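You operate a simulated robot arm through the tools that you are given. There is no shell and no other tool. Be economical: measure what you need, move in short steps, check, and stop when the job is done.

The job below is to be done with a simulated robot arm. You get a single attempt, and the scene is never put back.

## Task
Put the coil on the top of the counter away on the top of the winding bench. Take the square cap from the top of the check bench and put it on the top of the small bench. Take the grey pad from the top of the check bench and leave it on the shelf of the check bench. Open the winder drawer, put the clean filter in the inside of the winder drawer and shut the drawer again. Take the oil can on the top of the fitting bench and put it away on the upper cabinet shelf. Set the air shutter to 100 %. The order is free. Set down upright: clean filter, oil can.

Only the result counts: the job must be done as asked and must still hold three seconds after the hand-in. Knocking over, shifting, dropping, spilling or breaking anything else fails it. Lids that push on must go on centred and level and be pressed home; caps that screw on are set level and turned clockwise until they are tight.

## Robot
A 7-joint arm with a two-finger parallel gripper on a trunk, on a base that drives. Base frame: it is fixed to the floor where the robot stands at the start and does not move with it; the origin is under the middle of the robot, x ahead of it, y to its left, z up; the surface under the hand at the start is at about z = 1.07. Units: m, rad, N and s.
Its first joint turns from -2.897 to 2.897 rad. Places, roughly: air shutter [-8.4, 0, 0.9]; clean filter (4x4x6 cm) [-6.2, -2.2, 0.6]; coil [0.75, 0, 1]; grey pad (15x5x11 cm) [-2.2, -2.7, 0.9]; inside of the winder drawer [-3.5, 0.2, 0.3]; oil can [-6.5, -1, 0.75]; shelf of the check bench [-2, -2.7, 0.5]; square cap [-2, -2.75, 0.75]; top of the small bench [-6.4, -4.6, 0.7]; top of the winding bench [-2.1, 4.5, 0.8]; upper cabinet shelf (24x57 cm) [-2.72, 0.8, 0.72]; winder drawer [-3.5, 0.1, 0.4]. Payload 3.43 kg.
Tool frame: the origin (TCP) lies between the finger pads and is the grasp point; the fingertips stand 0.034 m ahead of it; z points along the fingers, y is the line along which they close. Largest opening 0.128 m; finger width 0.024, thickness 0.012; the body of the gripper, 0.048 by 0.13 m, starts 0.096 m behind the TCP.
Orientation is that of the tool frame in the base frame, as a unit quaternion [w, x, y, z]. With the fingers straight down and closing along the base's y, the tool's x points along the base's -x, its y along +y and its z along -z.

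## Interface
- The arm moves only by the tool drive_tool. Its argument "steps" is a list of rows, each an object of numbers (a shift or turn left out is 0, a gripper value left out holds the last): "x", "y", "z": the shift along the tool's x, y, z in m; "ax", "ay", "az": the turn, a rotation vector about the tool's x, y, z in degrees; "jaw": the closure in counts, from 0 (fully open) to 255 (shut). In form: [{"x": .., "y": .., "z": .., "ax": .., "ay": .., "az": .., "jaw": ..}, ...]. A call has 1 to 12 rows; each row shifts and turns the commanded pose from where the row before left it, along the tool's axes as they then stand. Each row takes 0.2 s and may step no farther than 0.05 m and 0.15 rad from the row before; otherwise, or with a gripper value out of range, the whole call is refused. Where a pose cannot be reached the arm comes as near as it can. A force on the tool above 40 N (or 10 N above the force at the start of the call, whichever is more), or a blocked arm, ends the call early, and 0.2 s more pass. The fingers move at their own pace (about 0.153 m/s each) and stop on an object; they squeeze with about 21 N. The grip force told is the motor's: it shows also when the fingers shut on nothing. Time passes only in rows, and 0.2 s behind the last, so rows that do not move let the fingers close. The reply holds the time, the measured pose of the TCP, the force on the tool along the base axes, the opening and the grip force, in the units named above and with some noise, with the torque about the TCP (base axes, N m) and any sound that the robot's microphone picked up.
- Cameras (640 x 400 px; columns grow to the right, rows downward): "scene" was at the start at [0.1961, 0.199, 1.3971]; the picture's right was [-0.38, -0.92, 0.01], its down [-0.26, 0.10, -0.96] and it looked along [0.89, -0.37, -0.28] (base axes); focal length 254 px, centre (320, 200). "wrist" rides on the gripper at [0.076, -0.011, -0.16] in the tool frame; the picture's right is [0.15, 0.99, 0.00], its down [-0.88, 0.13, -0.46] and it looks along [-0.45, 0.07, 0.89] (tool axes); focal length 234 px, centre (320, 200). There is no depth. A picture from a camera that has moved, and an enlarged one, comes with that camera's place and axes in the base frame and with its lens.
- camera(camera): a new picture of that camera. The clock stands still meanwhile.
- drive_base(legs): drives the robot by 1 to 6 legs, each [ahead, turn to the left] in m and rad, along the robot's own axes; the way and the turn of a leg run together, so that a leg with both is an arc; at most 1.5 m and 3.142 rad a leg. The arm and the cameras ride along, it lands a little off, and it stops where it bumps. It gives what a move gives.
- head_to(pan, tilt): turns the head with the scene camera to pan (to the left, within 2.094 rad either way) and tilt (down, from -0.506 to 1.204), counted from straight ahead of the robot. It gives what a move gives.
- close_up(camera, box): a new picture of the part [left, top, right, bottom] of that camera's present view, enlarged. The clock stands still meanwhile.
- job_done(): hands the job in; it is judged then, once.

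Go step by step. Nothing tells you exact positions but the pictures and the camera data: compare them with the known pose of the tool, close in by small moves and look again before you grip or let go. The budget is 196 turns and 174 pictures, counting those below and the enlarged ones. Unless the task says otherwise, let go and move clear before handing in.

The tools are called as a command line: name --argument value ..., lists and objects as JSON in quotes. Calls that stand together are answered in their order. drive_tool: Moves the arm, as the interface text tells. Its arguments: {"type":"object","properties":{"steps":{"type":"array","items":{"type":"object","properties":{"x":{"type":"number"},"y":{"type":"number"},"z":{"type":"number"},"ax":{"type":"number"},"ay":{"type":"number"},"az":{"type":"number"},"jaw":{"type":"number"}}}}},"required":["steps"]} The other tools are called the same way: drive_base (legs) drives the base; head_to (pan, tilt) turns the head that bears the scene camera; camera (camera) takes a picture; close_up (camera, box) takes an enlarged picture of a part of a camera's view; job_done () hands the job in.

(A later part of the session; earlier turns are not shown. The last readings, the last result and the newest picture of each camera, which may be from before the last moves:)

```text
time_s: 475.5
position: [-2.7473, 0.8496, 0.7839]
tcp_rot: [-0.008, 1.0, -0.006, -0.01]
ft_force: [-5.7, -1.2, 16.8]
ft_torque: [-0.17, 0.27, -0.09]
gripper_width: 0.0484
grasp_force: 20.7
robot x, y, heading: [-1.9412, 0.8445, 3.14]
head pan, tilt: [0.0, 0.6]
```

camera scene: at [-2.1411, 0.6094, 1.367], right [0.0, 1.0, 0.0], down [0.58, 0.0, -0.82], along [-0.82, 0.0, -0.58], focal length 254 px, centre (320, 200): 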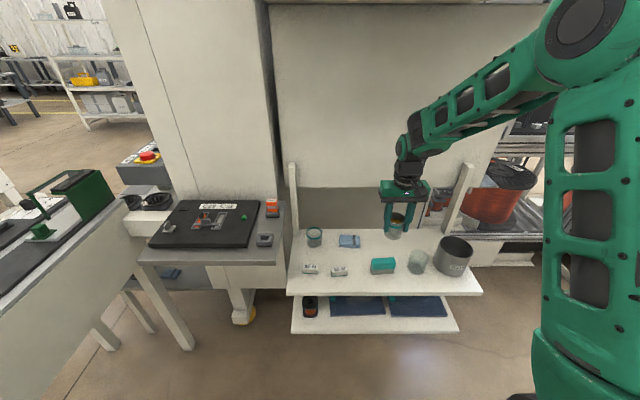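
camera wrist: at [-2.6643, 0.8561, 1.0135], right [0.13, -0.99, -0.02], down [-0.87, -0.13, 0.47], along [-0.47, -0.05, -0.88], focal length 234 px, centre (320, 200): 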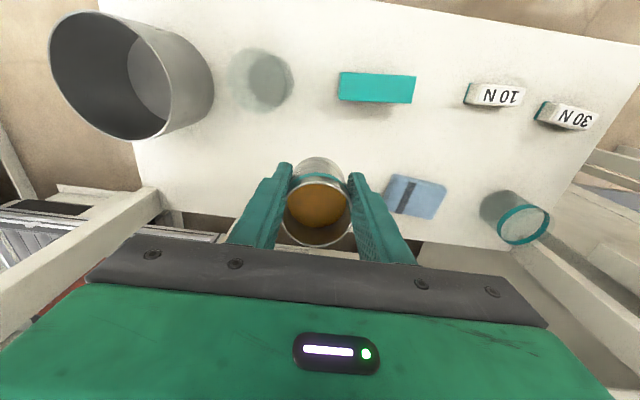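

Contact with the shelf. I'll let go and lift straight up.

drive_tool --steps '[{"z": -0.002}, {"jaw": 128}, {}, {}, {"z": -0.03}, {"z": -0.05}, {"z": -0.05}, {"z": -0.04}, {}]'

close_up --camera "scene" --box '[280, 200, 488, 330]'

```text
time_s: 477.5
position: [-2.7426, 0.8481, 0.9562]
tcp_rot: [-0.008, 1.0, -0.006, -0.008]
ft_force: [-0.6, 1.1, 0.1]
ft_torque: [0.01, 0.0, -0.03]
gripper_width: 0.0638
grasp_force: 0.1
robot x, y, heading: [-1.9431, 0.8446, 3.143]
head pan, tilt: [0.0, 0.6]
```

```text
3.08 times, centred on (384, 265) of scene
camera zoom: at [-2.1412, 0.6094, 1.367], right [0.0, 1.0, 0.0], down [0.58, 0.0, -0.82], along [-0.82, 0.0, -0.58], focal length 782 px, centre (123, 0)
```

zoom: 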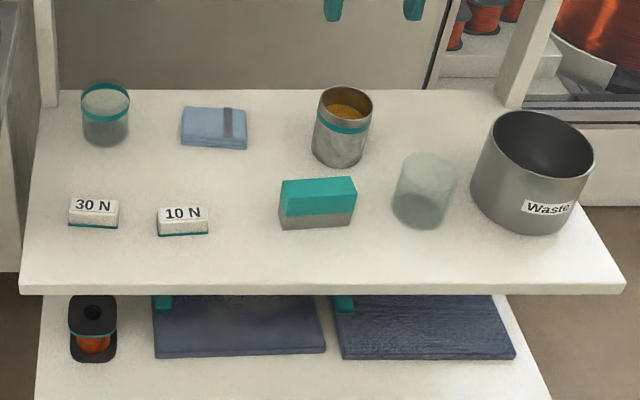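

The oil can stands upright on the upper shelf. Next I'll go to the winder drawer: back away, go around, and face north in front of the drawers and the switch.

drive_tool --steps '[{"z": -0.05}, {"z": -0.05}, {"z": -0.03}, {}]'

drive_base --legs '[[-0.55, 0], [0, 1.57], [1.45, 0], [0.45, 0], [0, -1.57]]'

drive_base --legs '[[1.3, 0], [0.9, 0], [0, -1.57]]'

```text
time_s: 478.5
position: [-2.7435, 0.845, 1.0825]
tcp_rot: [-0.008, 1.0, -0.006, -0.008]
ft_force: [0.2, 0.6, 0.3]
ft_torque: [0.01, -0.03, 0.01]
gripper_width: 0.0639
grasp_force: 0.0
robot x, y, heading: [-1.9446, 0.8427, 3.143]
head pan, tilt: [0.0, 0.6]
```

```text
time_s: 499.6
position: [-2.1247, -1.0836, 1.0817]
tcp_rot: [-0.008, 1.0, 0.017, -0.007]
ft_force: [0.2, -1.1, -0.4]
ft_torque: [0.01, 0.01, -0.05]
gripper_width: 0.0637
grasp_force: 0.0
robot x, y, heading: [-1.322, -1.0727, -3.096]
head pan, tilt: [0.0, 0.6]
```

```text
time_s: 515.0
position: [-3.5227, -0.4008, 1.0914]
tcp_rot: [-0.015, 0.718, -0.696, -0.005]
ft_force: [0.0, -1.0, -0.7]
ft_torque: [-0.03, 0.02, -0.03]
gripper_width: 0.0638
grasp_force: 0.0
robot x, y, heading: [-3.5385, -1.1914, 1.616]
head pan, tilt: [0.0, 0.6]
```

head_to --pan -0.05 --tilt 0.75

camera --camera "scene"

```text
time_s: 515.7
position: [-3.5228, -0.4139, 1.1012]
tcp_rot: [-0.022, 0.717, -0.696, -0.009]
ft_force: [0.0, -1.0, -0.5]
ft_torque: [-0.04, -0.04, -0.04]
gripper_width: 0.0636
grasp_force: 0.1
robot x, y, heading: [-3.5432, -1.1891, 1.615]
head pan, tilt: [-0.051, 0.75]
```

```text
35 pictures are left
camera scene: at [-3.7798, -1.006, 1.3543], right [1.0, -0.01, 0.0], down [0.0, -0.69, -0.72], along [0.01, 0.72, -0.69], focal length 254 px, centre (320, 200)
```

scene: 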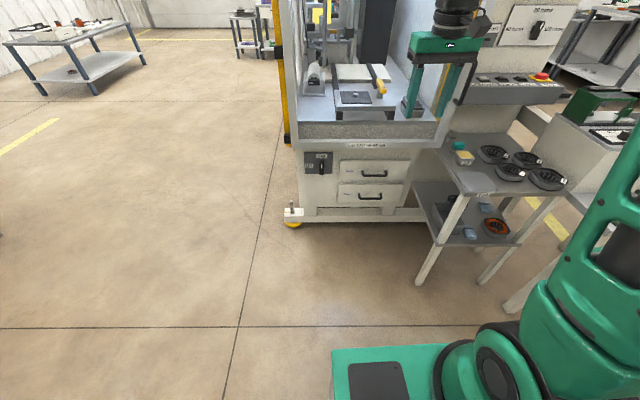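

close_up --camera "scene" --box '[290, 135, 418, 215]'

```text
5.00 times, centred on (354, 175) of scene
camera zoom: at [-3.7798, -1.006, 1.3543], right [1.0, -0.01, 0.0], down [0.0, -0.69, -0.72], along [0.01, 0.72, -0.69], focal length 1271 px, centre (150, 325)
```

zoom: 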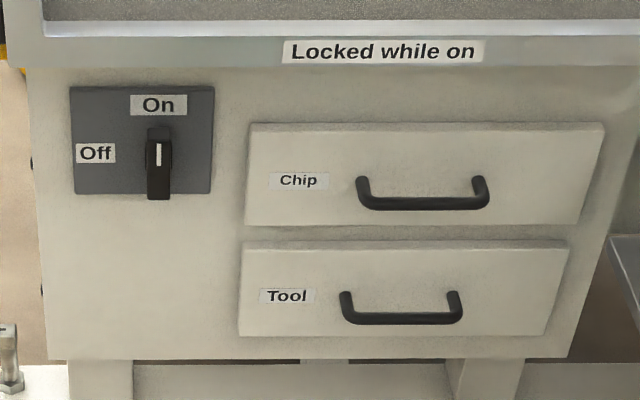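

The lever points to "On", so the drawers are locked and it must be turned a quarter turn counter-clockwise to "Off". The lower "Tool" handle is at z≈0.39, which matches the winder drawer. I'll lower the arm and pitch the tool to horizontal.

drive_tool --steps '[{"z": 0.05, "jaw": 60}, {"z": 0.05}, {"z": 0.05}, {"z": 0.05}, {"z": 0.05}, {"z": 0.05}, {"z": 0.05}, {"az": 1.8}, {}]'

drive_tool --steps '[{"ay": -8, "y": 0.02}, {"ay": -8, "y": 0.02}, {"ay": -8, "y": 0.02}, {"ay": -8, "y": 0.02}, {"ay": -8, "y": 0.02}, {"ay": -8, "y": 0.02}, {"ay": -8, "y": 0.02}, {"ay": -8, "y": 0.02}, {"ay": -8, "y": 0.02}, {"ay": -8, "y": 0.02}, {"ay": -7, "y": 0.02}, {}]'

```text
time_s: 517.7
position: [-3.5176, -0.3975, 0.7498]
tcp_rot: [-0.02, 0.707, -0.707, -0.01]
ft_force: [-0.2, 0.0, 0.3]
ft_torque: [0.0, 0.01, 0.01]
gripper_width: 0.0978
grasp_force: 0.0
robot x, y, heading: [-3.5405, -1.1855, 1.615]
head pan, tilt: [-0.051, 0.75]
```

```text
time_s: 520.3
position: [-3.7388, -0.3993, 0.7482]
tcp_rot: [-0.502, 0.506, -0.499, -0.493]
ft_force: [-0.4, 0.1, -1.0]
ft_torque: [0.01, 0.02, 0.02]
gripper_width: 0.0981
grasp_force: 0.1
robot x, y, heading: [-3.5418, -1.189, 1.617]
head pan, tilt: [-0.051, 0.75]
```

The tool is horizontal, pointing north. I'll lower it to the switch height and check with the wrist camera.

drive_tool --steps '[{"x": 0.047, "y": 0.005}, {"x": 0.047, "y": 0.005}, {"x": 0.047, "y": 0.005}, {"x": 0.047, "y": 0.004}, {}]'

drive_base --legs '[[0.25, 0]]'

camera --camera "wrist"

```text
time_s: 521.5
position: [-3.7555, -0.4024, 0.5589]
tcp_rot: [-0.501, 0.506, -0.499, -0.493]
ft_force: [-0.3, 0.8, 0.3]
ft_torque: [0.01, 0.01, 0.01]
gripper_width: 0.0976
grasp_force: 0.0
robot x, y, heading: [-3.54, -1.1873, 1.616]
head pan, tilt: [-0.051, 0.75]
```

```text
time_s: 523.4
position: [-3.7617, -0.1509, 0.5582]
tcp_rot: [-0.503, 0.504, -0.501, -0.492]
ft_force: [0.0, 0.0, -0.3]
ft_torque: [-0.02, 0.02, -0.04]
gripper_width: 0.0979
grasp_force: 0.0
robot x, y, heading: [-3.5553, -0.9363, 1.61]
head pan, tilt: [-0.051, 0.75]
```

```text
33 pictures are left
camera wrist: at [-3.7508, -0.3108, 0.4852], right [-0.99, 0.0, -0.16], down [-0.15, -0.45, 0.88], along [-0.07, 0.9, 0.44], focal length 234 px, centre (320, 200)
```

wrist: 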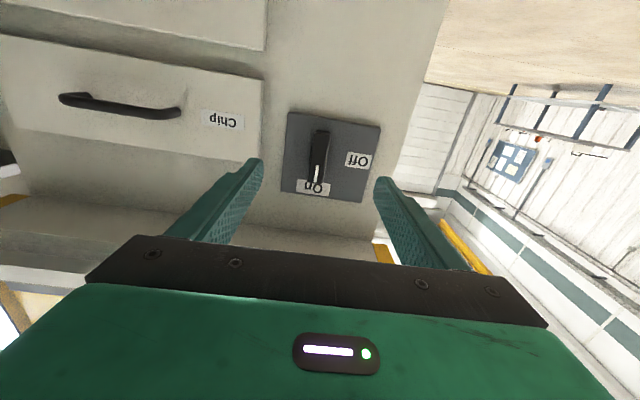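

The lever's centre is at about (-3.764, 0.02, 0.581). I'll line up and move in.

drive_tool --steps '[{"x": -0.023, "y": 0.002}, {"z": 0.04}, {"z": 0.04}, {"z": 0.03}, {}]'

camera --camera "wrist"

```text
time_s: 524.5
position: [-3.7644, -0.0461, 0.5927]
tcp_rot: [0.506, -0.502, 0.497, 0.495]
ft_force: [0.1, -0.5, -0.2]
ft_torque: [-0.02, -0.04, 0.0]
gripper_width: 0.0982
grasp_force: 0.0
robot x, y, heading: [-3.5531, -0.9367, 1.604]
head pan, tilt: [-0.051, 0.75]
```

```text
32 pictures are left
camera wrist: at [-3.753, -0.2059, 0.5167], right [-0.99, 0.01, -0.16], down [-0.15, -0.46, 0.88], along [-0.07, 0.89, 0.45], focal length 234 px, centre (320, 200)
```

wrist: 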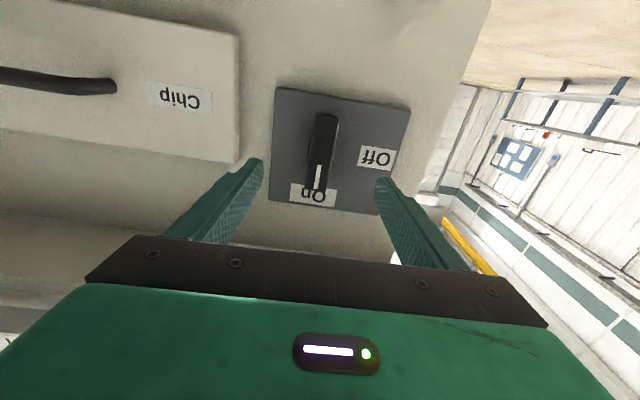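

drive_tool --steps '[{"x": 0.013}, {"z": 0.03}, {"z": 0.025}, {}, {"jaw": 255}, {}, {}, {}]'

camera --camera "wrist"

```text
time_s: 526.4
position: [-3.7625, 0.0088, 0.5797]
tcp_rot: [0.505, -0.502, 0.497, 0.496]
ft_force: [-5.4, 7.0, -0.4]
ft_torque: [-0.64, -0.01, 0.88]
gripper_width: 0.0236
grasp_force: 44.8
robot x, y, heading: [-3.5541, -0.9357, 1.606]
head pan, tilt: [-0.051, 0.75]
```

```text
31 pictures are left
camera wrist: at [-3.752, -0.1508, 0.5036], right [-0.99, 0.0, -0.16], down [-0.14, -0.46, 0.88], along [-0.07, 0.89, 0.45], focal length 234 px, centre (320, 200)
```

wrist: 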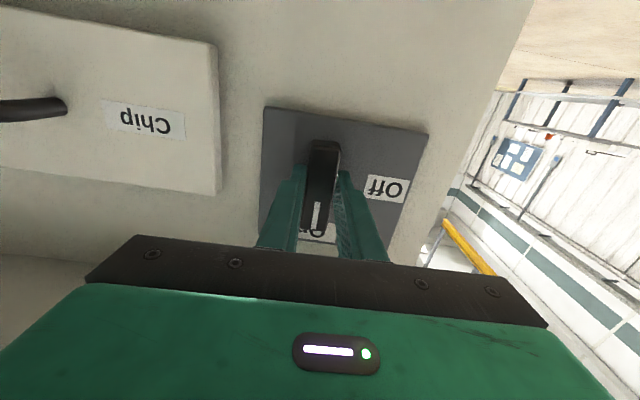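

The lever is gripped. I'll turn it counter-clockwise.

drive_tool --steps '[{"az": -8}, {"az": -8}, {"az": -8}, {"az": -8}, {"az": -8}, {}]'

```text
time_s: 527.8
position: [-3.7605, 0.0097, 0.5817]
tcp_rot: [0.647, -0.639, 0.297, 0.291]
ft_force: [25.1, 7.2, 15.4]
ft_torque: [-0.2, 0.08, 0.25]
gripper_width: 0.0239
grasp_force: 44.4
robot x, y, heading: [-3.5519, -0.9365, 1.607]
head pan, tilt: [-0.051, 0.75]
```

drive_tool --steps '[{"y": -0.004}, {"az": -8}, {"az": -8}, {"az": -8}, {}]'

```text
time_s: 529.0
position: [-3.7591, 0.0088, 0.5839]
tcp_rot: [0.692, -0.689, 0.155, 0.151]
ft_force: [22.1, 8.4, 12.1]
ft_torque: [-0.03, 0.06, 0.8]
gripper_width: 0.0237
grasp_force: 44.9
robot x, y, heading: [-3.5554, -0.9346, 1.612]
head pan, tilt: [-0.051, 0.75]
```

drive_tool --steps '[{"x": 0.002, "y": -0.003}, {"az": -8}, {"az": -8}, {"az": -8}, {"az": -3}, {}]'

camera --camera "wrist"

```text
time_s: 530.4
position: [-3.7587, 0.0079, 0.5854]
tcp_rot: [0.708, -0.706, -0.01, -0.012]
ft_force: [-9.1, 27.3, 3.2]
ft_torque: [-0.58, 1.26, -0.23]
gripper_width: 0.0245
grasp_force: 45.0
robot x, y, heading: [-3.556, -0.9381, 1.609]
head pan, tilt: [-0.051, 0.75]
```

```text
30 pictures are left
camera wrist: at [-3.6837, -0.152, 0.5977], right [0.18, 0.0, -0.98], down [-0.88, -0.45, -0.16], along [-0.45, 0.89, -0.08], focal length 234 px, centre (320, 200)
```

wrist: 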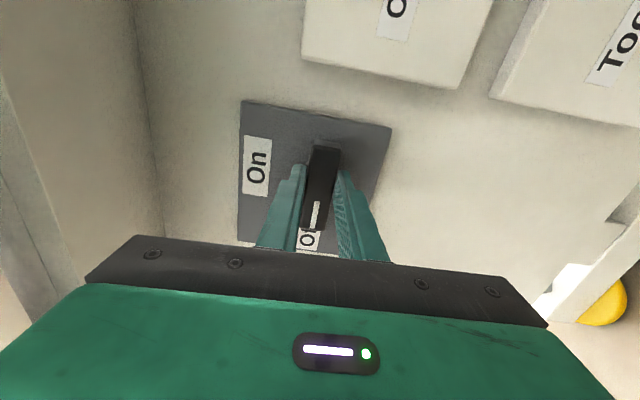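

The lever now points to "Off". I'll release and back off; the rolled tool suits the horizontal drawer handle, so I'll move down in front of it.

drive_tool --steps '[{"jaw": 60}, {}, {}, {"z": -0.05}, {"z": -0.05}, {"z": -0.03}, {"x": 0.045, "y": 0.02}, {"x": 0.045, "y": 0.02}, {"x": 0.045, "y": 0.02}, {"x": 0.045, "y": 0.02}, {"x": 0.045, "y": 0.02}, {"x": 0.035, "y": 0.035}]'

drive_tool --steps '[{"y": 0.03}, {}]'

camera --camera "wrist"

close_up --camera "scene" --box '[290, 180, 450, 280]'

```text
time_s: 533.0
position: [-3.5528, -0.0749, 0.5084]
tcp_rot: [-0.702, 0.711, 0.005, 0.018]
ft_force: [-0.3, 0.4, -0.5]
ft_torque: [0.0, 0.02, 0.0]
gripper_width: 0.0977
grasp_force: 0.0
out of reach, approached as far as the arm can: row 10, 11, 12
robot x, y, heading: [-3.5532, -0.9362, 1.61]
head pan, tilt: [-0.051, 0.75]
```

```text
time_s: 533.5
position: [-3.5659, -0.0626, 0.4918]
tcp_rot: [-0.705, 0.709, 0.006, 0.016]
ft_force: [-0.1, -0.1, -0.3]
ft_torque: [-0.03, 0.0, -0.01]
gripper_width: 0.0978
grasp_force: 0.1
out of reach, approached as far as the arm can: row 1
robot x, y, heading: [-3.5525, -0.9329, 1.608]
head pan, tilt: [-0.051, 0.75]
```

```text
29 pictures are left
camera wrist: at [-3.4936, -0.2234, 0.5059], right [0.18, -0.01, -0.98], down [-0.88, -0.45, -0.16], along [-0.44, 0.9, -0.09], focal length 234 px, centre (320, 200)
```

wrist: 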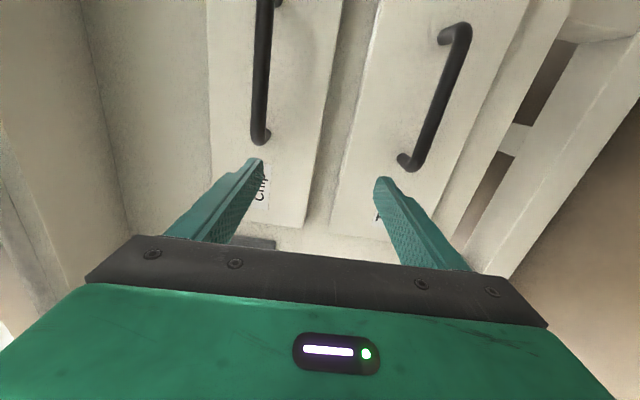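

```text
4.00 times, centred on (370, 230) of scene
camera zoom: at [-3.7898, -0.7532, 1.3542], right [1.0, -0.01, 0.0], down [-0.01, -0.69, -0.72], along [0.01, 0.72, -0.69], focal length 1016 px, centre (120, 80)
```

zoom: 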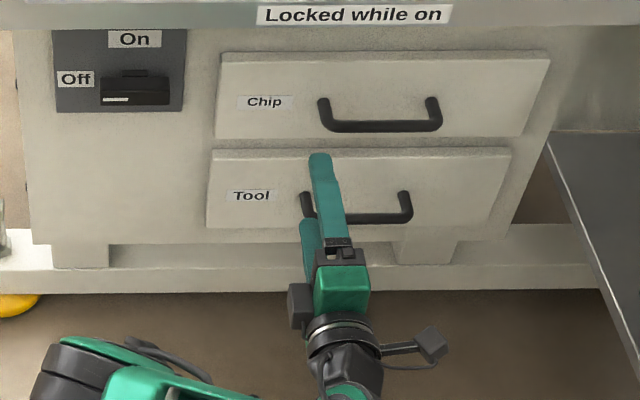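

The switch is off. The arm can't reach lower with a horizontal tool, so I'll pitch it 30° down, which should help. The bar is at about (-3.49, 0.009, 0.395).

drive_tool --steps '[{"z": -0.02, "ax": -7.5, "jaw": 150}, {"z": -0.02, "ax": -7.5}, {"z": -0.01, "ax": -7.5}, {"ax": -7.5}, {}]'

```text
time_s: 534.8
position: [-3.5683, -0.1108, 0.4973]
tcp_rot: [-0.5, 0.866, 0.006, 0.015]
ft_force: [0.2, -0.8, 0.0]
ft_torque: [-0.01, 0.02, -0.02]
gripper_width: 0.0525
grasp_force: 0.1
robot x, y, heading: [-3.556, -0.9402, 1.607]
head pan, tilt: [-0.051, 0.75]
```

drive_tool --steps '[{"x": 0.0375, "y": 0.014, "z": 0.028}, {"x": 0.0375, "y": 0.014, "z": 0.028}, {}]'

camera --camera "wrist"

```text
time_s: 535.5
position: [-3.4942, -0.0774, 0.4467]
tcp_rot: [-0.499, 0.866, 0.005, 0.015]
ft_force: [0.1, -0.4, -0.1]
ft_torque: [0.0, -0.02, 0.01]
gripper_width: 0.0526
grasp_force: 0.1
robot x, y, heading: [-3.5562, -0.9337, 1.607]
head pan, tilt: [-0.051, 0.75]
```

```text
27 pictures are left
camera wrist: at [-3.4215, -0.2111, 0.538], right [0.17, -0.5, -0.85], down [-0.89, -0.46, 0.09], along [-0.43, 0.74, -0.52], focal length 234 px, centre (320, 200)
```

wrist: 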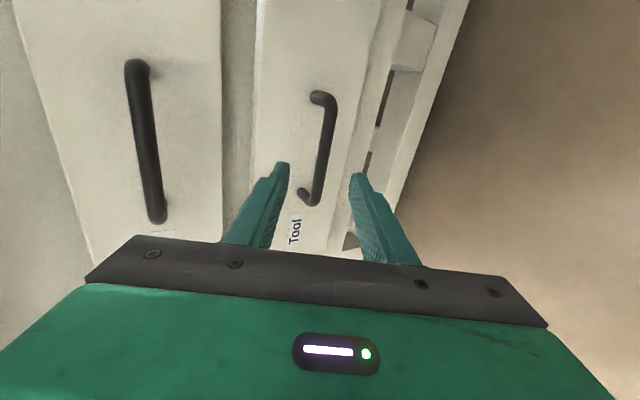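

The bar lies right between the fingers, so I'll advance and close on it.

drive_tool --steps '[{"z": 0.04}, {"z": 0.038}, {}, {"jaw": 255}, {}, {}, {}]'

```text
time_s: 537.1
position: [-3.4922, -0.012, 0.4062]
tcp_rot: [-0.498, 0.867, 0.005, 0.014]
ft_force: [-2.9, -15.3, -32.9]
ft_torque: [-0.75, 1.06, -0.38]
gripper_width: 0.0139
grasp_force: 45.2
robot x, y, heading: [-3.5538, -0.9393, 1.605]
head pan, tilt: [-0.051, 0.75]
```

drive_tool --steps '[{"y": 0.003}, {"y": 0.01, "z": -0.0173}, {"y": 0.01, "z": -0.0173}, {"y": 0.01, "z": -0.0173}, {}]'

```text
time_s: 538.4
position: [-3.4923, -0.0711, 0.4062]
tcp_rot: [-0.5, 0.866, 0.006, 0.013]
ft_force: [-12.2, 1.9, -23.6]
ft_torque: [-0.39, 1.54, 0.17]
gripper_width: 0.014
grasp_force: 45.0
robot x, y, heading: [-3.5528, -0.9324, 1.606]
head pan, tilt: [-0.051, 0.75]
```

It is sliding. I'll pull it further by backing the base.

drive_base --legs '[[-0.2, 0]]'

camera --camera "scene"

```text
time_s: 540.0
position: [-3.4841, -0.2746, 0.4065]
tcp_rot: [-0.5, 0.866, 0.006, 0.013]
ft_force: [-32.6, 1.0, -3.4]
ft_torque: [-0.06, 1.39, 0.2]
gripper_width: 0.0143
grasp_force: 46.0
robot x, y, heading: [-3.5467, -1.1402, 1.608]
head pan, tilt: [-0.051, 0.75]
```

```text
26 pictures are left
camera scene: at [-3.7826, -0.9559, 1.3541], right [1.0, -0.01, 0.0], down [-0.01, -0.69, -0.72], along [0.01, 0.72, -0.69], focal length 254 px, centre (320, 200)
```

scene: 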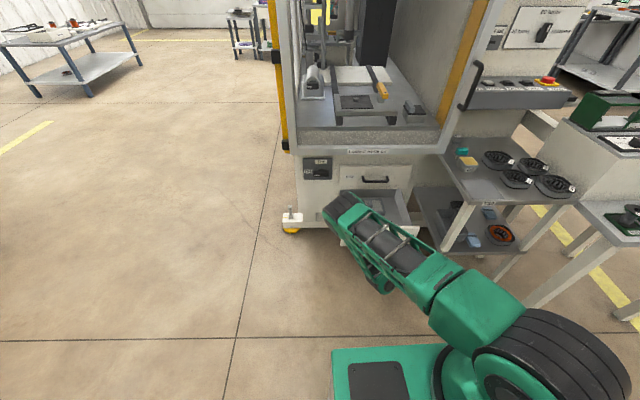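

The drawer is open by about 26 cm. I'll let go, back off and look inside.

drive_tool --steps '[{"jaw": 130}, {}, {}, {"z": -0.05}, {"z": -0.05}, {}]'

close_up --camera "scene" --box '[320, 170, 448, 250]'

```text
time_s: 541.4
position: [-3.4848, -0.3648, 0.4671]
tcp_rot: [-0.506, 0.862, 0.004, 0.014]
ft_force: [0.5, 0.4, -0.3]
ft_torque: [0.01, 0.0, -0.04]
gripper_width: 0.0629
grasp_force: 0.1
robot x, y, heading: [-3.5469, -1.1373, 1.61]
head pan, tilt: [-0.051, 0.75]
```

```text
5.00 times, centred on (384, 210) of scene
camera zoom: at [-3.7822, -0.9559, 1.3542], right [1.0, -0.01, 0.0], down [-0.01, -0.69, -0.72], along [0.01, 0.72, -0.69], focal length 1271 px, centre (0, 150)
```

zoom: 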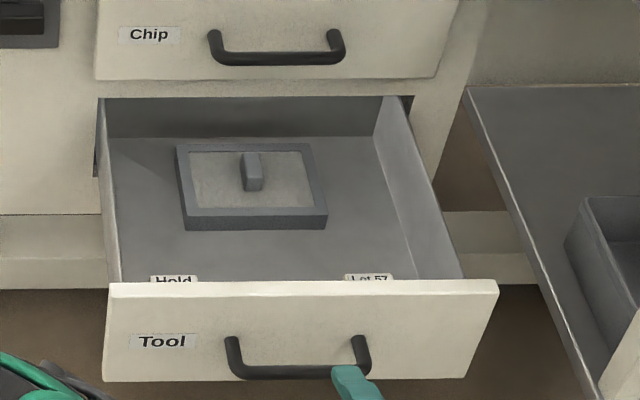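

The drawer is open and the front-right area inside is free. I'll raise the hand and unroll the tool, then fetch the filter.

drive_tool --steps '[{"y": -0.043, "z": -0.025}, {"y": -0.043, "z": -0.025}, {"y": -0.043, "z": -0.025}, {"y": -0.043, "z": -0.025}, {"y": -0.043, "z": -0.025}, {"y": -0.043, "z": -0.025}, {"y": -0.043, "z": -0.025}, {}]'

drive_tool --steps '[{"az": 8}, {"az": 8}, {"az": 8}, {"az": 8}, {"az": 8}, {"az": 8}, {"az": 8}, {"az": 8}, {"az": 8}, {"az": 8}, {"az": 8}, {"az": 3}]'

drive_tool --steps '[{"ay": 7.5}, {"ay": 7.5}, {"ay": 7.5}, {"ay": 7.5}, {"ay": 7.5}, {"ay": 7.5}, {}]'

```text
time_s: 543.2
position: [-3.5161, -0.3448, 0.7671]
tcp_rot: [-0.504, 0.864, 0.007, 0.014]
ft_force: [0.0, -0.4, 0.1]
ft_torque: [0.03, -0.02, -0.01]
gripper_width: 0.0629
grasp_force: 0.0
out of reach, approached as far as the arm can: row 4, 5, 6, 7
robot x, y, heading: [-3.5478, -1.139, 1.608]
head pan, tilt: [-0.051, 0.75]
```

```text
time_s: 545.8
position: [-3.5163, -0.3415, 0.7663]
tcp_rot: [0.364, -0.608, 0.612, 0.352]
ft_force: [0.6, 0.0, -0.2]
ft_torque: [0.0, -0.02, -0.01]
gripper_width: 0.0626
grasp_force: 0.1
robot x, y, heading: [-3.5448, -1.1407, 1.608]
head pan, tilt: [-0.051, 0.75]
```

```text
time_s: 546.4
position: [-3.4959, -0.3687, 0.7777]
tcp_rot: [-0.289, 0.649, -0.645, -0.282]
ft_force: [1.1, 1.5, 0.4]
ft_torque: [-0.02, 0.02, -0.01]
gripper_width: 0.0628
grasp_force: 0.0
out of reach, approached as far as the arm can: row 1, 2, 3
robot x, y, heading: [-3.5448, -1.139, 1.605]
head pan, tilt: [-0.051, 0.75]
stopped in row 3: the force on the tool passed its limit at 124 N (the readings are from after the stop); the commanded pose is now the measured one
```

drive_tool --steps '[{"x": -0.027, "z": 0.0295}, {"x": -0.027, "z": 0.0295, "ay": 6}, {"ay": 7}, {"ay": 7}, {"ay": 7}, {"ay": 5}, {}]'

```text
time_s: 546.8
position: [-3.4882, -0.3626, 0.7913]
tcp_rot: [-0.3, 0.646, -0.642, -0.283]
ft_force: [0.6, 1.0, -0.8]
ft_torque: [0.01, 0.02, 0.05]
gripper_width: 0.0627
grasp_force: 0.0
out of reach, approached as far as the arm can: row 1
robot x, y, heading: [-3.5419, -1.1388, 1.606]
head pan, tilt: [-0.051, 0.75]
stopped in row 1: the force on the tool passed its limit at 83 N (the readings are from after the stop); the commanded pose is now the measured one
```

camera --camera "scene"

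```text
24 pictures are left
camera scene: at [-3.7821, -0.9552, 1.3541], right [1.0, -0.01, 0.0], down [-0.01, -0.69, -0.72], along [0.01, 0.72, -0.69], focal length 254 px, centre (320, 200)
```

scene: 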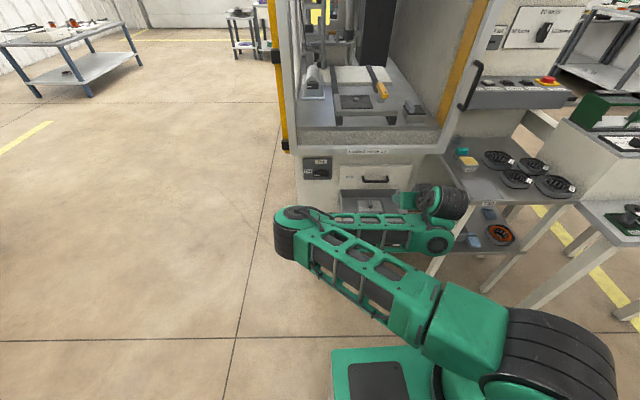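

The elbow has swung left and the wrist is near the side table. I'll back the base straight away before reconfiguring.

drive_base --legs '[[-0.3, 0]]'

drive_tool --steps '[{"x": -0.03, "z": -0.03}, {"x": -0.03, "z": -0.03}, {"x": -0.03, "z": -0.03}, {"x": -0.03, "z": -0.03}, {}]'

camera --camera "scene"

```text
time_s: 548.8
position: [-3.5634, -0.5935, 0.8147]
tcp_rot: [-0.222, 0.659, -0.595, -0.402]
ft_force: [1.7, 1.0, -1.8]
ft_torque: [0.02, 0.17, 0.14]
gripper_width: 0.0626
grasp_force: 0.0
robot x, y, heading: [-3.5349, -1.4144, 1.613]
head pan, tilt: [-0.051, 0.75]
stopped in leg 1: the robot was blocked; the commanded pose is now the measured one
```

```text
time_s: 550.2
position: [-3.6011, -0.5933, 0.8387]
tcp_rot: [-0.198, 0.668, -0.561, -0.448]
ft_force: [-1.2, 4.4, -9.8]
ft_torque: [0.58, 0.28, -0.01]
gripper_width: 0.0629
grasp_force: 0.0
out of reach, approached as far as the arm can: row 1, 2, 3, 4
robot x, y, heading: [-3.5314, -1.4148, 1.62]
head pan, tilt: [-0.051, 0.75]
stopped in row 5: the arm was blocked; the commanded pose is now the measured one
```

```text
23 pictures are left
camera scene: at [-3.7764, -1.1635, 1.3558], right [1.0, 0.0, 0.0], down [0.0, -0.73, -0.68], along [0.01, 0.68, -0.73], focal length 254 px, centre (320, 200)
```

scene: 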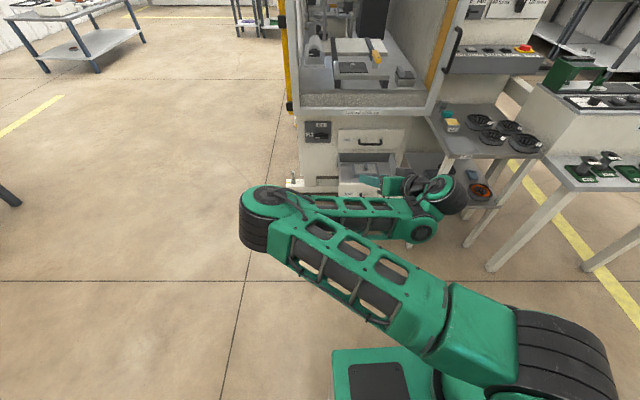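

The arm is folded awkwardly. I'll extend it forward and up so the elbow straightens.

drive_tool --steps '[{"x": -0.0356, "y": -0.0193, "z": 0.0184}, {"x": -0.0356, "y": -0.0193, "z": 0.0184}, {"x": -0.0356, "y": -0.0193, "z": 0.0184}, {"x": -0.0356, "y": -0.0193, "z": 0.0184}, {}]'

```text
time_s: 550.5
position: [-3.6126, -0.5919, 0.8578]
tcp_rot: [-0.175, 0.646, -0.555, -0.495]
ft_force: [3.4, 3.0, -2.5]
ft_torque: [0.13, 0.31, 0.4]
gripper_width: 0.0626
grasp_force: 0.1
out of reach, approached as far as the arm can: row 1
robot x, y, heading: [-3.5277, -1.4134, 1.627]
head pan, tilt: [-0.051, 0.75]
stopped in row 1: the arm was blocked; the commanded pose is now the measured one
```

drive_tool --steps '[{"x": -0.007, "y": 0.044, "z": 0.0117}, {"x": -0.007, "y": 0.044, "z": 0.0117}, {"x": -0.007, "y": 0.044, "z": 0.0117}, {"x": -0.007, "y": 0.044, "z": 0.0117}, {}]'

```text
time_s: 551.1
position: [-3.7097, -0.616, 0.9041]
tcp_rot: [-0.168, 0.681, -0.503, -0.506]
ft_force: [-0.4, 3.7, -5.2]
ft_torque: [0.27, 0.32, 0.2]
gripper_width: 0.0627
grasp_force: 0.1
out of reach, approached as far as the arm can: row 1, 2
robot x, y, heading: [-3.5299, -1.41, 1.624]
head pan, tilt: [-0.051, 0.75]
stopped in row 2: the arm was blocked; the commanded pose is now the measured one
```

drive_tool --steps '[{"x": 0.009, "y": 0.035, "z": 0.027}, {"x": 0.009, "y": 0.035, "z": 0.027}, {"x": 0.009, "y": 0.035, "z": 0.027}, {"x": 0.009, "y": 0.035, "z": 0.027}, {}]'

camera --camera "scene"

```text
time_s: 551.4
position: [-3.7667, -0.6458, 0.9579]
tcp_rot: [-0.178, 0.686, -0.449, -0.544]
ft_force: [166.1, 252.2, -69.6]
ft_torque: [13.32, 5.97, 55.76]
gripper_width: 0.0629
grasp_force: 0.1
robot x, y, heading: [-3.5269, -1.4074, 1.626]
head pan, tilt: [-0.051, 0.75]
stopped in row 1: the force on the tool passed its limit at 467 N (the readings are from after the stop); the commanded pose is now the measured one
```

```text
22 pictures are left
camera scene: at [-3.7757, -1.1713, 1.3556], right [1.0, 0.01, 0.0], down [0.01, -0.72, -0.69], along [0.0, 0.69, -0.72], focal length 254 px, centre (320, 200)
```

scene: 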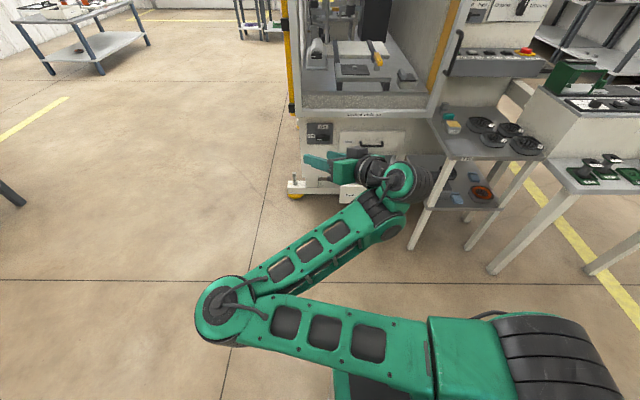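

The wrist is folded back on itself. I'll swing the tool clockwise about the wrist to straighten it.

drive_tool --steps '[{"x": -0.009, "y": -0.034, "ax": 7.25, "ay": -1.95, "az": 2.75}, {"x": -0.009, "y": -0.034, "ax": 7.25, "ay": -1.95, "az": 2.75}, {"x": -0.009, "y": -0.034, "ax": 7.25, "ay": -1.95, "az": 2.75}, {"x": -0.009, "y": -0.034, "ax": 7.25, "ay": -1.95, "az": 2.75}, {"x": -0.009, "y": -0.034, "ax": 7.25, "ay": -1.95, "az": 2.75}, {}]'

```text
time_s: 551.6
position: [-3.7954, -0.6664, 0.9917]
tcp_rot: [-0.186, 0.699, -0.405, -0.559]
ft_force: [2.0, 5.9, -4.1]
ft_torque: [0.08, 0.34, 0.59]
gripper_width: 0.0627
grasp_force: 0.1
out of reach, approached as far as the arm can: row 1
robot x, y, heading: [-3.5271, -1.3996, 1.635]
head pan, tilt: [-0.051, 0.75]
stopped in row 1: the force on the tool passed its limit at 400 N (the readings are from after the stop); the commanded pose is now the measured one
```

drive_tool --steps '[{}, {}, {}, {}]'

head_to --pan 0.3 --tilt 0.9

camera --camera "scene"

```text
time_s: 552.0
position: [-3.825, -0.6892, 1.0227]
tcp_rot: [-0.184, 0.704, -0.373, -0.576]
ft_force: [-0.5, 6.8, -6.0]
ft_torque: [0.29, 0.46, 0.48]
gripper_width: 0.0628
grasp_force: 0.1
robot x, y, heading: [-3.5297, -1.4018, 1.637]
head pan, tilt: [-0.051, 0.75]
stopped in row 1: the arm was blocked; the commanded pose is now the measured one
```

```text
time_s: 552.8
position: [-3.8201, -0.6922, 1.0259]
tcp_rot: [-0.186, 0.702, -0.373, -0.577]
ft_force: [1.1, 0.0, -0.4]
ft_torque: [-0.04, 0.01, -0.01]
gripper_width: 0.0626
grasp_force: 0.0
robot x, y, heading: [-3.5307, -1.4045, 1.636]
head pan, tilt: [0.3, 0.901]
```

```text
21 pictures are left
camera scene: at [-3.7982, -1.1945, 1.345], right [0.93, 0.36, -0.01], down [0.28, -0.76, -0.58], along [-0.22, 0.54, -0.81], focal length 254 px, centre (320, 200)
```

scene: 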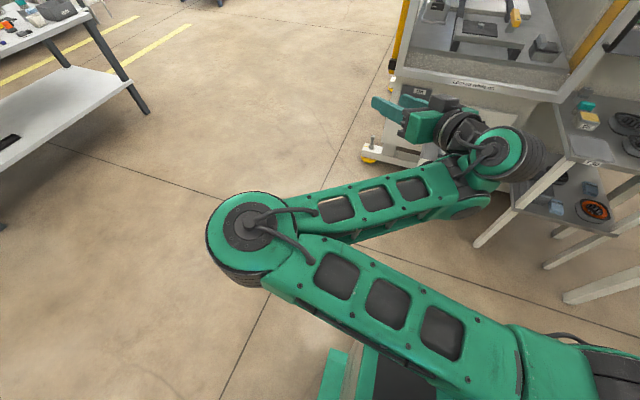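

The arm is free of force now, with the elbow sharply folded to the left. I'll move the hand straight north to unfold it.

drive_tool --steps '[{"x": -0.0139, "y": -0.0293, "z": 0.0311}, {"x": -0.0139, "y": -0.0293, "z": 0.0311}, {"x": -0.0139, "y": -0.0293, "z": 0.0311}, {"x": -0.0139, "y": -0.0293, "z": 0.0311}, {}]'

```text
time_s: 554.0
position: [-3.7758, -0.5819, 1.0461]
tcp_rot: [-0.21, 0.685, -0.385, -0.582]
ft_force: [-1.0, 7.4, -6.8]
ft_torque: [0.36, 0.49, 0.45]
gripper_width: 0.063
grasp_force: 0.1
robot x, y, heading: [-3.5279, -1.4056, 1.64]
head pan, tilt: [0.3, 0.901]
stopped in row 5: the arm was blocked; the commanded pose is now the measured one
```

drive_tool --steps '[{"x": -0.01, "z": 0.045}, {"x": -0.01, "z": 0.045}, {"x": -0.01, "z": 0.045}, {"x": -0.01, "z": 0.045}, {}]'

```text
time_s: 555.2
position: [-3.8898, -0.4434, 1.0449]
tcp_rot: [-0.212, 0.684, -0.384, -0.583]
ft_force: [-0.2, 0.6, 0.2]
ft_torque: [0.01, 0.0, 0.01]
gripper_width: 0.0627
grasp_force: 0.1
robot x, y, heading: [-3.5283, -1.4024, 1.638]
head pan, tilt: [0.3, 0.901]
```

The arm moves freely again. I'll swing the tool down about the wrist.

drive_tool --steps '[{"x": 0.0375, "ay": 8}, {"x": 0.0375, "ay": 8}, {"x": 0.0375, "ay": 8}, {"x": 0.0375, "ay": 8}, {"x": 0.0375, "ay": 8}, {"x": 0.0375, "ay": 8}, {"x": 0.0375, "ay": 8}, {}]'

camera --camera "scene"

```text
time_s: 555.5
position: [-3.8837, -0.4924, 1.0608]
tcp_rot: [-0.212, 0.695, -0.378, -0.573]
ft_force: [0.1, 4.8, -5.1]
ft_torque: [0.31, 0.39, 0.31]
gripper_width: 0.0628
grasp_force: 0.1
out of reach, approached as far as the arm can: row 1
robot x, y, heading: [-3.5267, -1.4029, 1.641]
head pan, tilt: [0.3, 0.901]
stopped in row 1: the arm was blocked; the commanded pose is now the measured one
```

```text
20 pictures are left
camera scene: at [-3.7993, -1.1925, 1.3442], right [0.93, 0.36, -0.01], down [0.28, -0.76, -0.58], along [-0.22, 0.54, -0.81], focal length 254 px, centre (320, 200)
```

scene: 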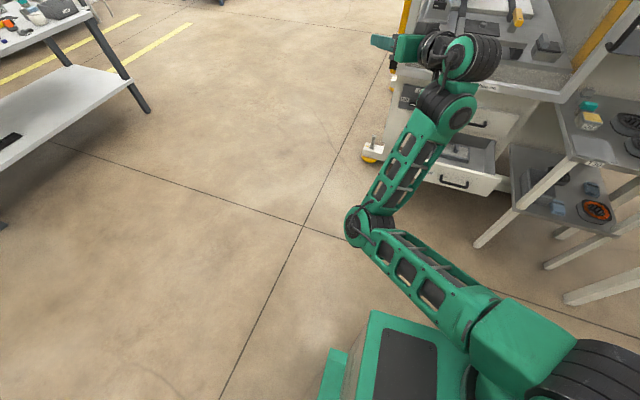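

drive_tool --steps '[{"x": -0.005, "y": -0.036, "ax": 7.6, "ay": -1.1, "az": 2.0}, {"x": -0.005, "y": -0.036, "ax": 7.6, "ay": -1.1, "az": 2.0}, {"x": -0.005, "y": -0.036, "ax": 7.6, "ay": -1.1, "az": 2.0}, {"x": -0.005, "y": -0.036, "ax": 7.6, "ay": -1.1, "az": 2.0}, {}]'

```text
time_s: 556.7
position: [-3.6704, -0.3999, 1.0739]
tcp_rot: [-0.302, 0.617, -0.479, -0.546]
ft_force: [0.1, -0.2, -0.7]
ft_torque: [0.0, -0.03, -0.02]
gripper_width: 0.0627
grasp_force: 0.1
out of reach, approached as far as the arm can: row 1, 2, 3, 4
robot x, y, heading: [-3.5283, -1.403, 1.641]
head pan, tilt: [0.3, 0.901]
```

drive_tool --steps '[{"x": 0.0375, "ay": 8}, {"x": 0.0375, "ay": 8}, {"x": 0.0375, "ay": 8}, {"x": 0.0375, "ay": 8}, {"x": 0.0375, "ay": 8}, {}]'

```text
time_s: 557.2
position: [-3.6359, -0.4474, 1.09]
tcp_rot: [-0.309, 0.622, -0.487, -0.53]
ft_force: [-130.1, 452.1, 93.0]
ft_torque: [-4.98, -1.94, 3.15]
gripper_width: 0.0626
grasp_force: 0.0
out of reach, approached as far as the arm can: row 1, 2
robot x, y, heading: [-3.5272, -1.3995, 1.64]
head pan, tilt: [0.3, 0.901]
stopped in row 2: the force on the tool passed its limit at 282 N (the readings are from after the stop); the commanded pose is now the measured one
```

The wrist is at a joint limit in this posture. I'll retrace my steps: roll the tool back to how it was at the switch, go to the equivalent free-air pose, and unroll there.

drive_tool --steps '[{}, {"az": -8}, {"az": -8}, {"az": -8}, {"az": -8}, {"az": -8}, {"az": -8}, {"az": -8}, {"az": -8}, {"az": -8}, {"az": -8}, {"az": -8}]'

```text
time_s: 559.8
position: [-3.6383, -0.4576, 1.0721]
tcp_rot: [-0.558, 0.808, 0.09, -0.169]
ft_force: [-0.1, 0.2, 0.4]
ft_torque: [-0.04, 0.02, -0.02]
gripper_width: 0.0626
grasp_force: 0.0
robot x, y, heading: [-3.5277, -1.4047, 1.638]
head pan, tilt: [0.3, 0.901]
```

drive_tool --steps '[{"x": -0.0022, "y": 0.0414, "z": 0.0191}, {"x": -0.0022, "y": 0.0414, "z": 0.0191}, {"x": -0.0022, "y": 0.0414, "z": 0.0191}, {"x": -0.0022, "y": 0.0414, "z": 0.0191}, {"x": -0.0022, "y": 0.0414, "z": 0.0191}, {"x": -0.0022, "y": 0.0414, "z": 0.0191}, {"x": -0.0022, "y": 0.0414, "z": 0.0191}, {"x": -0.0022, "y": 0.0414, "z": 0.0191}, {"x": -0.0022, "y": 0.0414, "z": 0.0191}, {"x": -0.0022, "y": 0.0414, "z": 0.0191}, {"x": -0.0022, "y": 0.0414, "z": 0.0191}]'

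```text
time_s: 560.7
position: [-3.6782, -0.4974, 0.9555]
tcp_rot: [-0.567, 0.801, 0.092, -0.171]
ft_force: [1.1, 4.2, -5.3]
ft_torque: [0.37, 0.31, 0.37]
gripper_width: 0.0626
grasp_force: 0.1
robot x, y, heading: [-3.5224, -1.4053, 1.645]
head pan, tilt: [0.3, 0.901]
stopped in row 4: the arm was blocked; the commanded pose is now the measured one
```

drive_tool --steps '[{"x": 0.008, "y": -0.0134, "z": 0.0345}, {"x": 0.008, "y": -0.0134, "z": 0.0345}, {"x": 0.008, "y": -0.0134, "z": 0.0345}, {"x": 0.008, "y": -0.0134, "z": 0.0345}, {}]'

camera --camera "scene"

```text
time_s: 561.3
position: [-3.6911, -0.4678, 0.9814]
tcp_rot: [-0.576, 0.794, 0.092, -0.171]
ft_force: [-0.1, 6.3, -6.3]
ft_torque: [0.44, 0.33, 0.29]
gripper_width: 0.0627
grasp_force: 0.0
robot x, y, heading: [-3.5234, -1.3952, 1.654]
head pan, tilt: [0.3, 0.901]
stopped in row 2: the arm was blocked; the commanded pose is now the measured one
```

```text
19 pictures are left
camera scene: at [-3.7973, -1.2006, 1.3437], right [0.93, 0.37, -0.01], down [0.29, -0.75, -0.59], along [-0.23, 0.54, -0.81], focal length 254 px, centre (320, 200)
```

scene: 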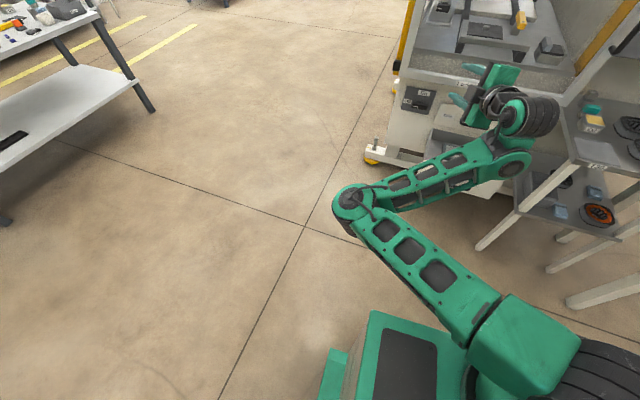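

The base may be jammed against something behind it. I'll drive forward 10 cm and try again.

drive_base --legs '[[0.12, -0.05]]'

drive_tool --steps '[{"y": 0.03, "z": 0.01}, {"y": 0.03, "z": 0.01}, {}]'

```text
time_s: 562.0
position: [-3.6848, -0.5288, 1.0344]
tcp_rot: [-0.605, 0.773, 0.092, -0.17]
ft_force: [0.3, 4.2, -3.4]
ft_torque: [0.25, 0.18, 0.25]
gripper_width: 0.0628
grasp_force: 0.1
robot x, y, heading: [-3.5224, -1.3887, 1.65]
head pan, tilt: [0.3, 0.901]
stopped in leg 1: the robot was blocked; the commanded pose is now the measured one
```

```text
time_s: 562.8
position: [-3.6972, -0.5256, 0.9738]
tcp_rot: [-0.605, 0.772, 0.093, -0.17]
ft_force: [0.4, -0.2, 1.0]
ft_torque: [0.02, -0.01, 0.0]
gripper_width: 0.0624
grasp_force: 0.1
robot x, y, heading: [-3.5236, -1.3868, 1.654]
head pan, tilt: [0.3, 0.901]
```

drive_tool --steps '[{"y": 0.035, "z": 0.012}, {"y": 0.035, "z": 0.012}, {"y": 0.035, "z": 0.012}, {"y": 0.035, "z": 0.012}, {"y": 0.035, "z": 0.012}, {"y": 0.035, "z": 0.012}, {}]'

```text
time_s: 564.4
position: [-3.7356, -0.5141, 0.7722]
tcp_rot: [-0.605, 0.773, 0.094, -0.167]
ft_force: [0.5, -0.3, 0.0]
ft_torque: [0.01, 0.02, 0.01]
gripper_width: 0.0628
grasp_force: 0.0
out of reach, approached as far as the arm can: row 3, 4
robot x, y, heading: [-3.523, -1.3899, 1.651]
head pan, tilt: [0.3, 0.901]
```

drive_tool --steps '[{"y": 0.0366, "z": 0.0102}, {"y": 0.0366, "z": 0.0102}, {"y": 0.0366, "z": 0.0102}, {"y": 0.0366, "z": 0.0102}, {"y": 0.0366, "z": 0.0102}, {"ax": 3.7, "ay": 4.8, "az": 1.1}, {"ax": 3.7, "ay": 4.8, "az": 1.1}, {"ax": 3.7, "ay": 4.8, "az": 1.1}, {"ax": 3.7, "ay": 4.8, "az": 1.1}, {}]'

camera --camera "scene"

```text
time_s: 564.9
position: [-3.7486, -0.5307, 0.7486]
tcp_rot: [-0.616, 0.763, 0.098, -0.168]
ft_force: [1.0, 1.3, -0.4]
ft_torque: [0.13, 0.13, 0.15]
gripper_width: 0.0627
grasp_force: 0.1
robot x, y, heading: [-3.5272, -1.3872, 1.649]
head pan, tilt: [0.3, 0.901]
stopped in row 2: the arm was blocked; the commanded pose is now the measured one
```

```text
18 pictures are left
camera scene: at [-3.7972, -1.2072, 1.3435], right [0.93, 0.37, -0.01], down [0.29, -0.75, -0.6], along [-0.23, 0.55, -0.8], focal length 254 px, centre (320, 200)
```

scene: 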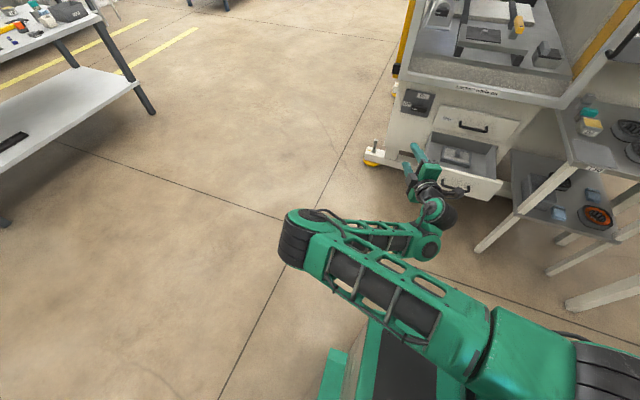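

drive_tool --steps '[{"x": 0.009, "y": -0.01, "z": 0.038}, {"x": 0.009, "y": -0.01, "z": 0.038}, {"y": 0.0366, "z": 0.0102}, {"y": 0.0366, "z": 0.0102}, {}]'

```text
time_s: 565.9
position: [-3.7713, -0.4676, 0.7243]
tcp_rot: [-0.62, 0.759, 0.099, -0.172]
ft_force: [1.0, 0.5, -2.5]
ft_torque: [0.22, 0.12, 0.05]
gripper_width: 0.0626
grasp_force: 0.0
robot x, y, heading: [-3.521, -1.3876, 1.656]
head pan, tilt: [0.3, 0.901]
stopped in row 4: the arm was blocked; the commanded pose is now the measured one
```

drive_tool --steps '[{"x": 0.016, "y": -0.011, "z": 0.042}, {"x": 0.016, "y": -0.011, "z": 0.042}, {"x": 0.016, "y": -0.011, "z": 0.042}, {"x": 0.016, "y": -0.011, "z": 0.042}, {"x": 0.016, "y": -0.011, "z": 0.042}, {}]'

camera --camera "scene"

```text
time_s: 566.2
position: [-3.771, -0.4661, 0.7526]
tcp_rot: [-0.631, 0.75, 0.104, -0.17]
ft_force: [0.2, 0.5, -3.4]
ft_torque: [0.26, 0.14, 0.1]
gripper_width: 0.0627
grasp_force: 0.1
robot x, y, heading: [-3.5251, -1.3845, 1.659]
head pan, tilt: [0.3, 0.901]
stopped in row 1: the arm was blocked; the commanded pose is now the measured one
```

```text
17 pictures are left
camera scene: at [-3.7975, -1.2087, 1.343], right [0.93, 0.37, -0.01], down [0.3, -0.74, -0.6], along [-0.23, 0.55, -0.8], focal length 254 px, centre (320, 200)
```

scene: 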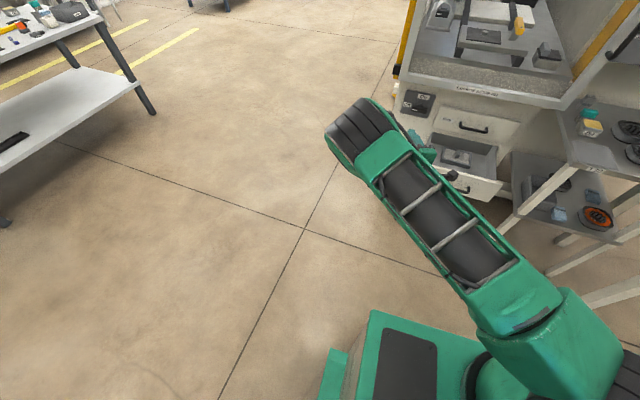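

The elbow has now swung up over the forearm, which is the good posture. I'll try unrolling the tool in small steps.

drive_tool --steps '[{}, {"az": 8}, {"az": 8}, {"az": 8}, {"az": 8}, {}]'

```text
time_s: 566.5
position: [-3.7744, -0.4801, 0.7781]
tcp_rot: [-0.64, 0.741, 0.108, -0.17]
ft_force: [0.6, 1.3, -1.3]
ft_torque: [0.23, 0.15, 0.1]
gripper_width: 0.0626
grasp_force: 0.0
robot x, y, heading: [-3.5223, -1.3893, 1.652]
head pan, tilt: [0.3, 0.901]
stopped in row 1: the arm was blocked; the commanded pose is now the measured one
```

drive_tool --steps '[{"x": -0.008, "y": -0.021, "z": -0.018}, {"x": -0.008, "y": -0.021, "z": -0.018}, {"x": -0.008, "y": -0.021, "z": -0.018}, {}]'

drive_tool --steps '[{"y": -0.02}, {"y": -0.02}, {}]'

```text
time_s: 566.9
position: [-3.7773, -0.4992, 0.811]
tcp_rot: [-0.648, 0.734, 0.111, -0.17]
ft_force: [1.7, 1.4, -1.7]
ft_torque: [0.14, 0.07, 0.11]
gripper_width: 0.0631
grasp_force: 0.1
robot x, y, heading: [-3.526, -1.3797, 1.655]
head pan, tilt: [0.3, 0.901]
stopped in row 1: the arm was blocked; the commanded pose is now the measured one
```

```text
time_s: 567.7
position: [-3.7728, -0.4956, 0.8536]
tcp_rot: [-0.648, 0.734, 0.111, -0.171]
ft_force: [1.0, 0.2, 0.1]
ft_torque: [0.03, 0.0, -0.01]
gripper_width: 0.0629
grasp_force: 0.1
robot x, y, heading: [-3.5262, -1.3827, 1.657]
head pan, tilt: [0.3, 0.901]
```

drive_tool --steps '[{"az": 8}, {"az": 8}, {"az": 8}, {"az": 8}, {"az": 8}, {"az": 8}, {}]'

```text
time_s: 569.3
position: [-3.7696, -0.4926, 0.8524]
tcp_rot: [-0.522, 0.716, -0.196, -0.421]
ft_force: [0.5, 0.2, -0.6]
ft_torque: [0.0, 0.0, 0.0]
gripper_width: 0.0626
grasp_force: 0.2
robot x, y, heading: [-3.5261, -1.3845, 1.658]
head pan, tilt: [0.3, 0.901]
```

drive_tool --steps '[{"az": 8}, {"az": 8}, {"az": 8}, {"az": 8}, {"az": 8}, {}]'

camera --camera "scene"

```text
time_s: 570.7
position: [-3.7661, -0.4937, 0.8519]
tcp_rot: [-0.347, 0.605, -0.428, -0.575]
ft_force: [-1.2, -0.7, -0.3]
ft_torque: [0.0, -0.01, -0.02]
gripper_width: 0.0627
grasp_force: 0.1
robot x, y, heading: [-3.5237, -1.388, 1.659]
head pan, tilt: [0.3, 0.901]
```

```text
16 pictures are left
camera scene: at [-3.7961, -1.212, 1.3432], right [0.93, 0.38, -0.01], down [0.3, -0.74, -0.6], along [-0.23, 0.56, -0.8], focal length 254 px, centre (320, 200)
```

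scene: 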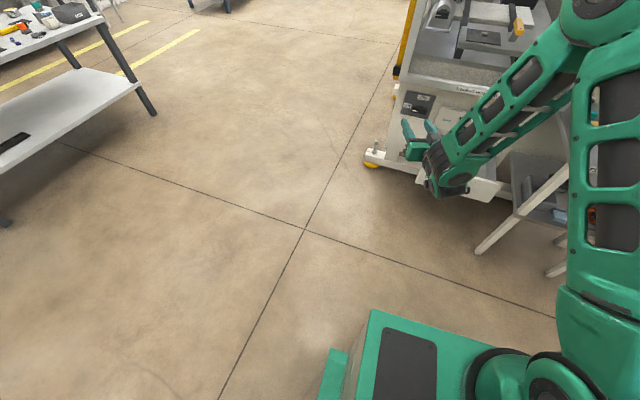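

The arm is back in its normal elbow-up posture. Now I'll pitch the tool down to about 15° from vertical.

drive_tool --steps '[{"ay": 8}, {"ay": 8}, {"ay": 8}, {"ay": 8}, {"ay": 8}, {"ay": 8}, {"ay": 8}, {"ay": 8}, {"ay": 5}, {}]'

```text
time_s: 572.9
position: [-3.7703, -0.4976, 0.8484]
tcp_rot: [-0.044, 0.822, -0.553, -0.13]
ft_force: [-0.2, -0.6, -0.1]
ft_torque: [-0.01, 0.04, -0.03]
gripper_width: 0.0627
grasp_force: 0.0
robot x, y, heading: [-3.5248, -1.3828, 1.653]
head pan, tilt: [0.3, 0.901]
```

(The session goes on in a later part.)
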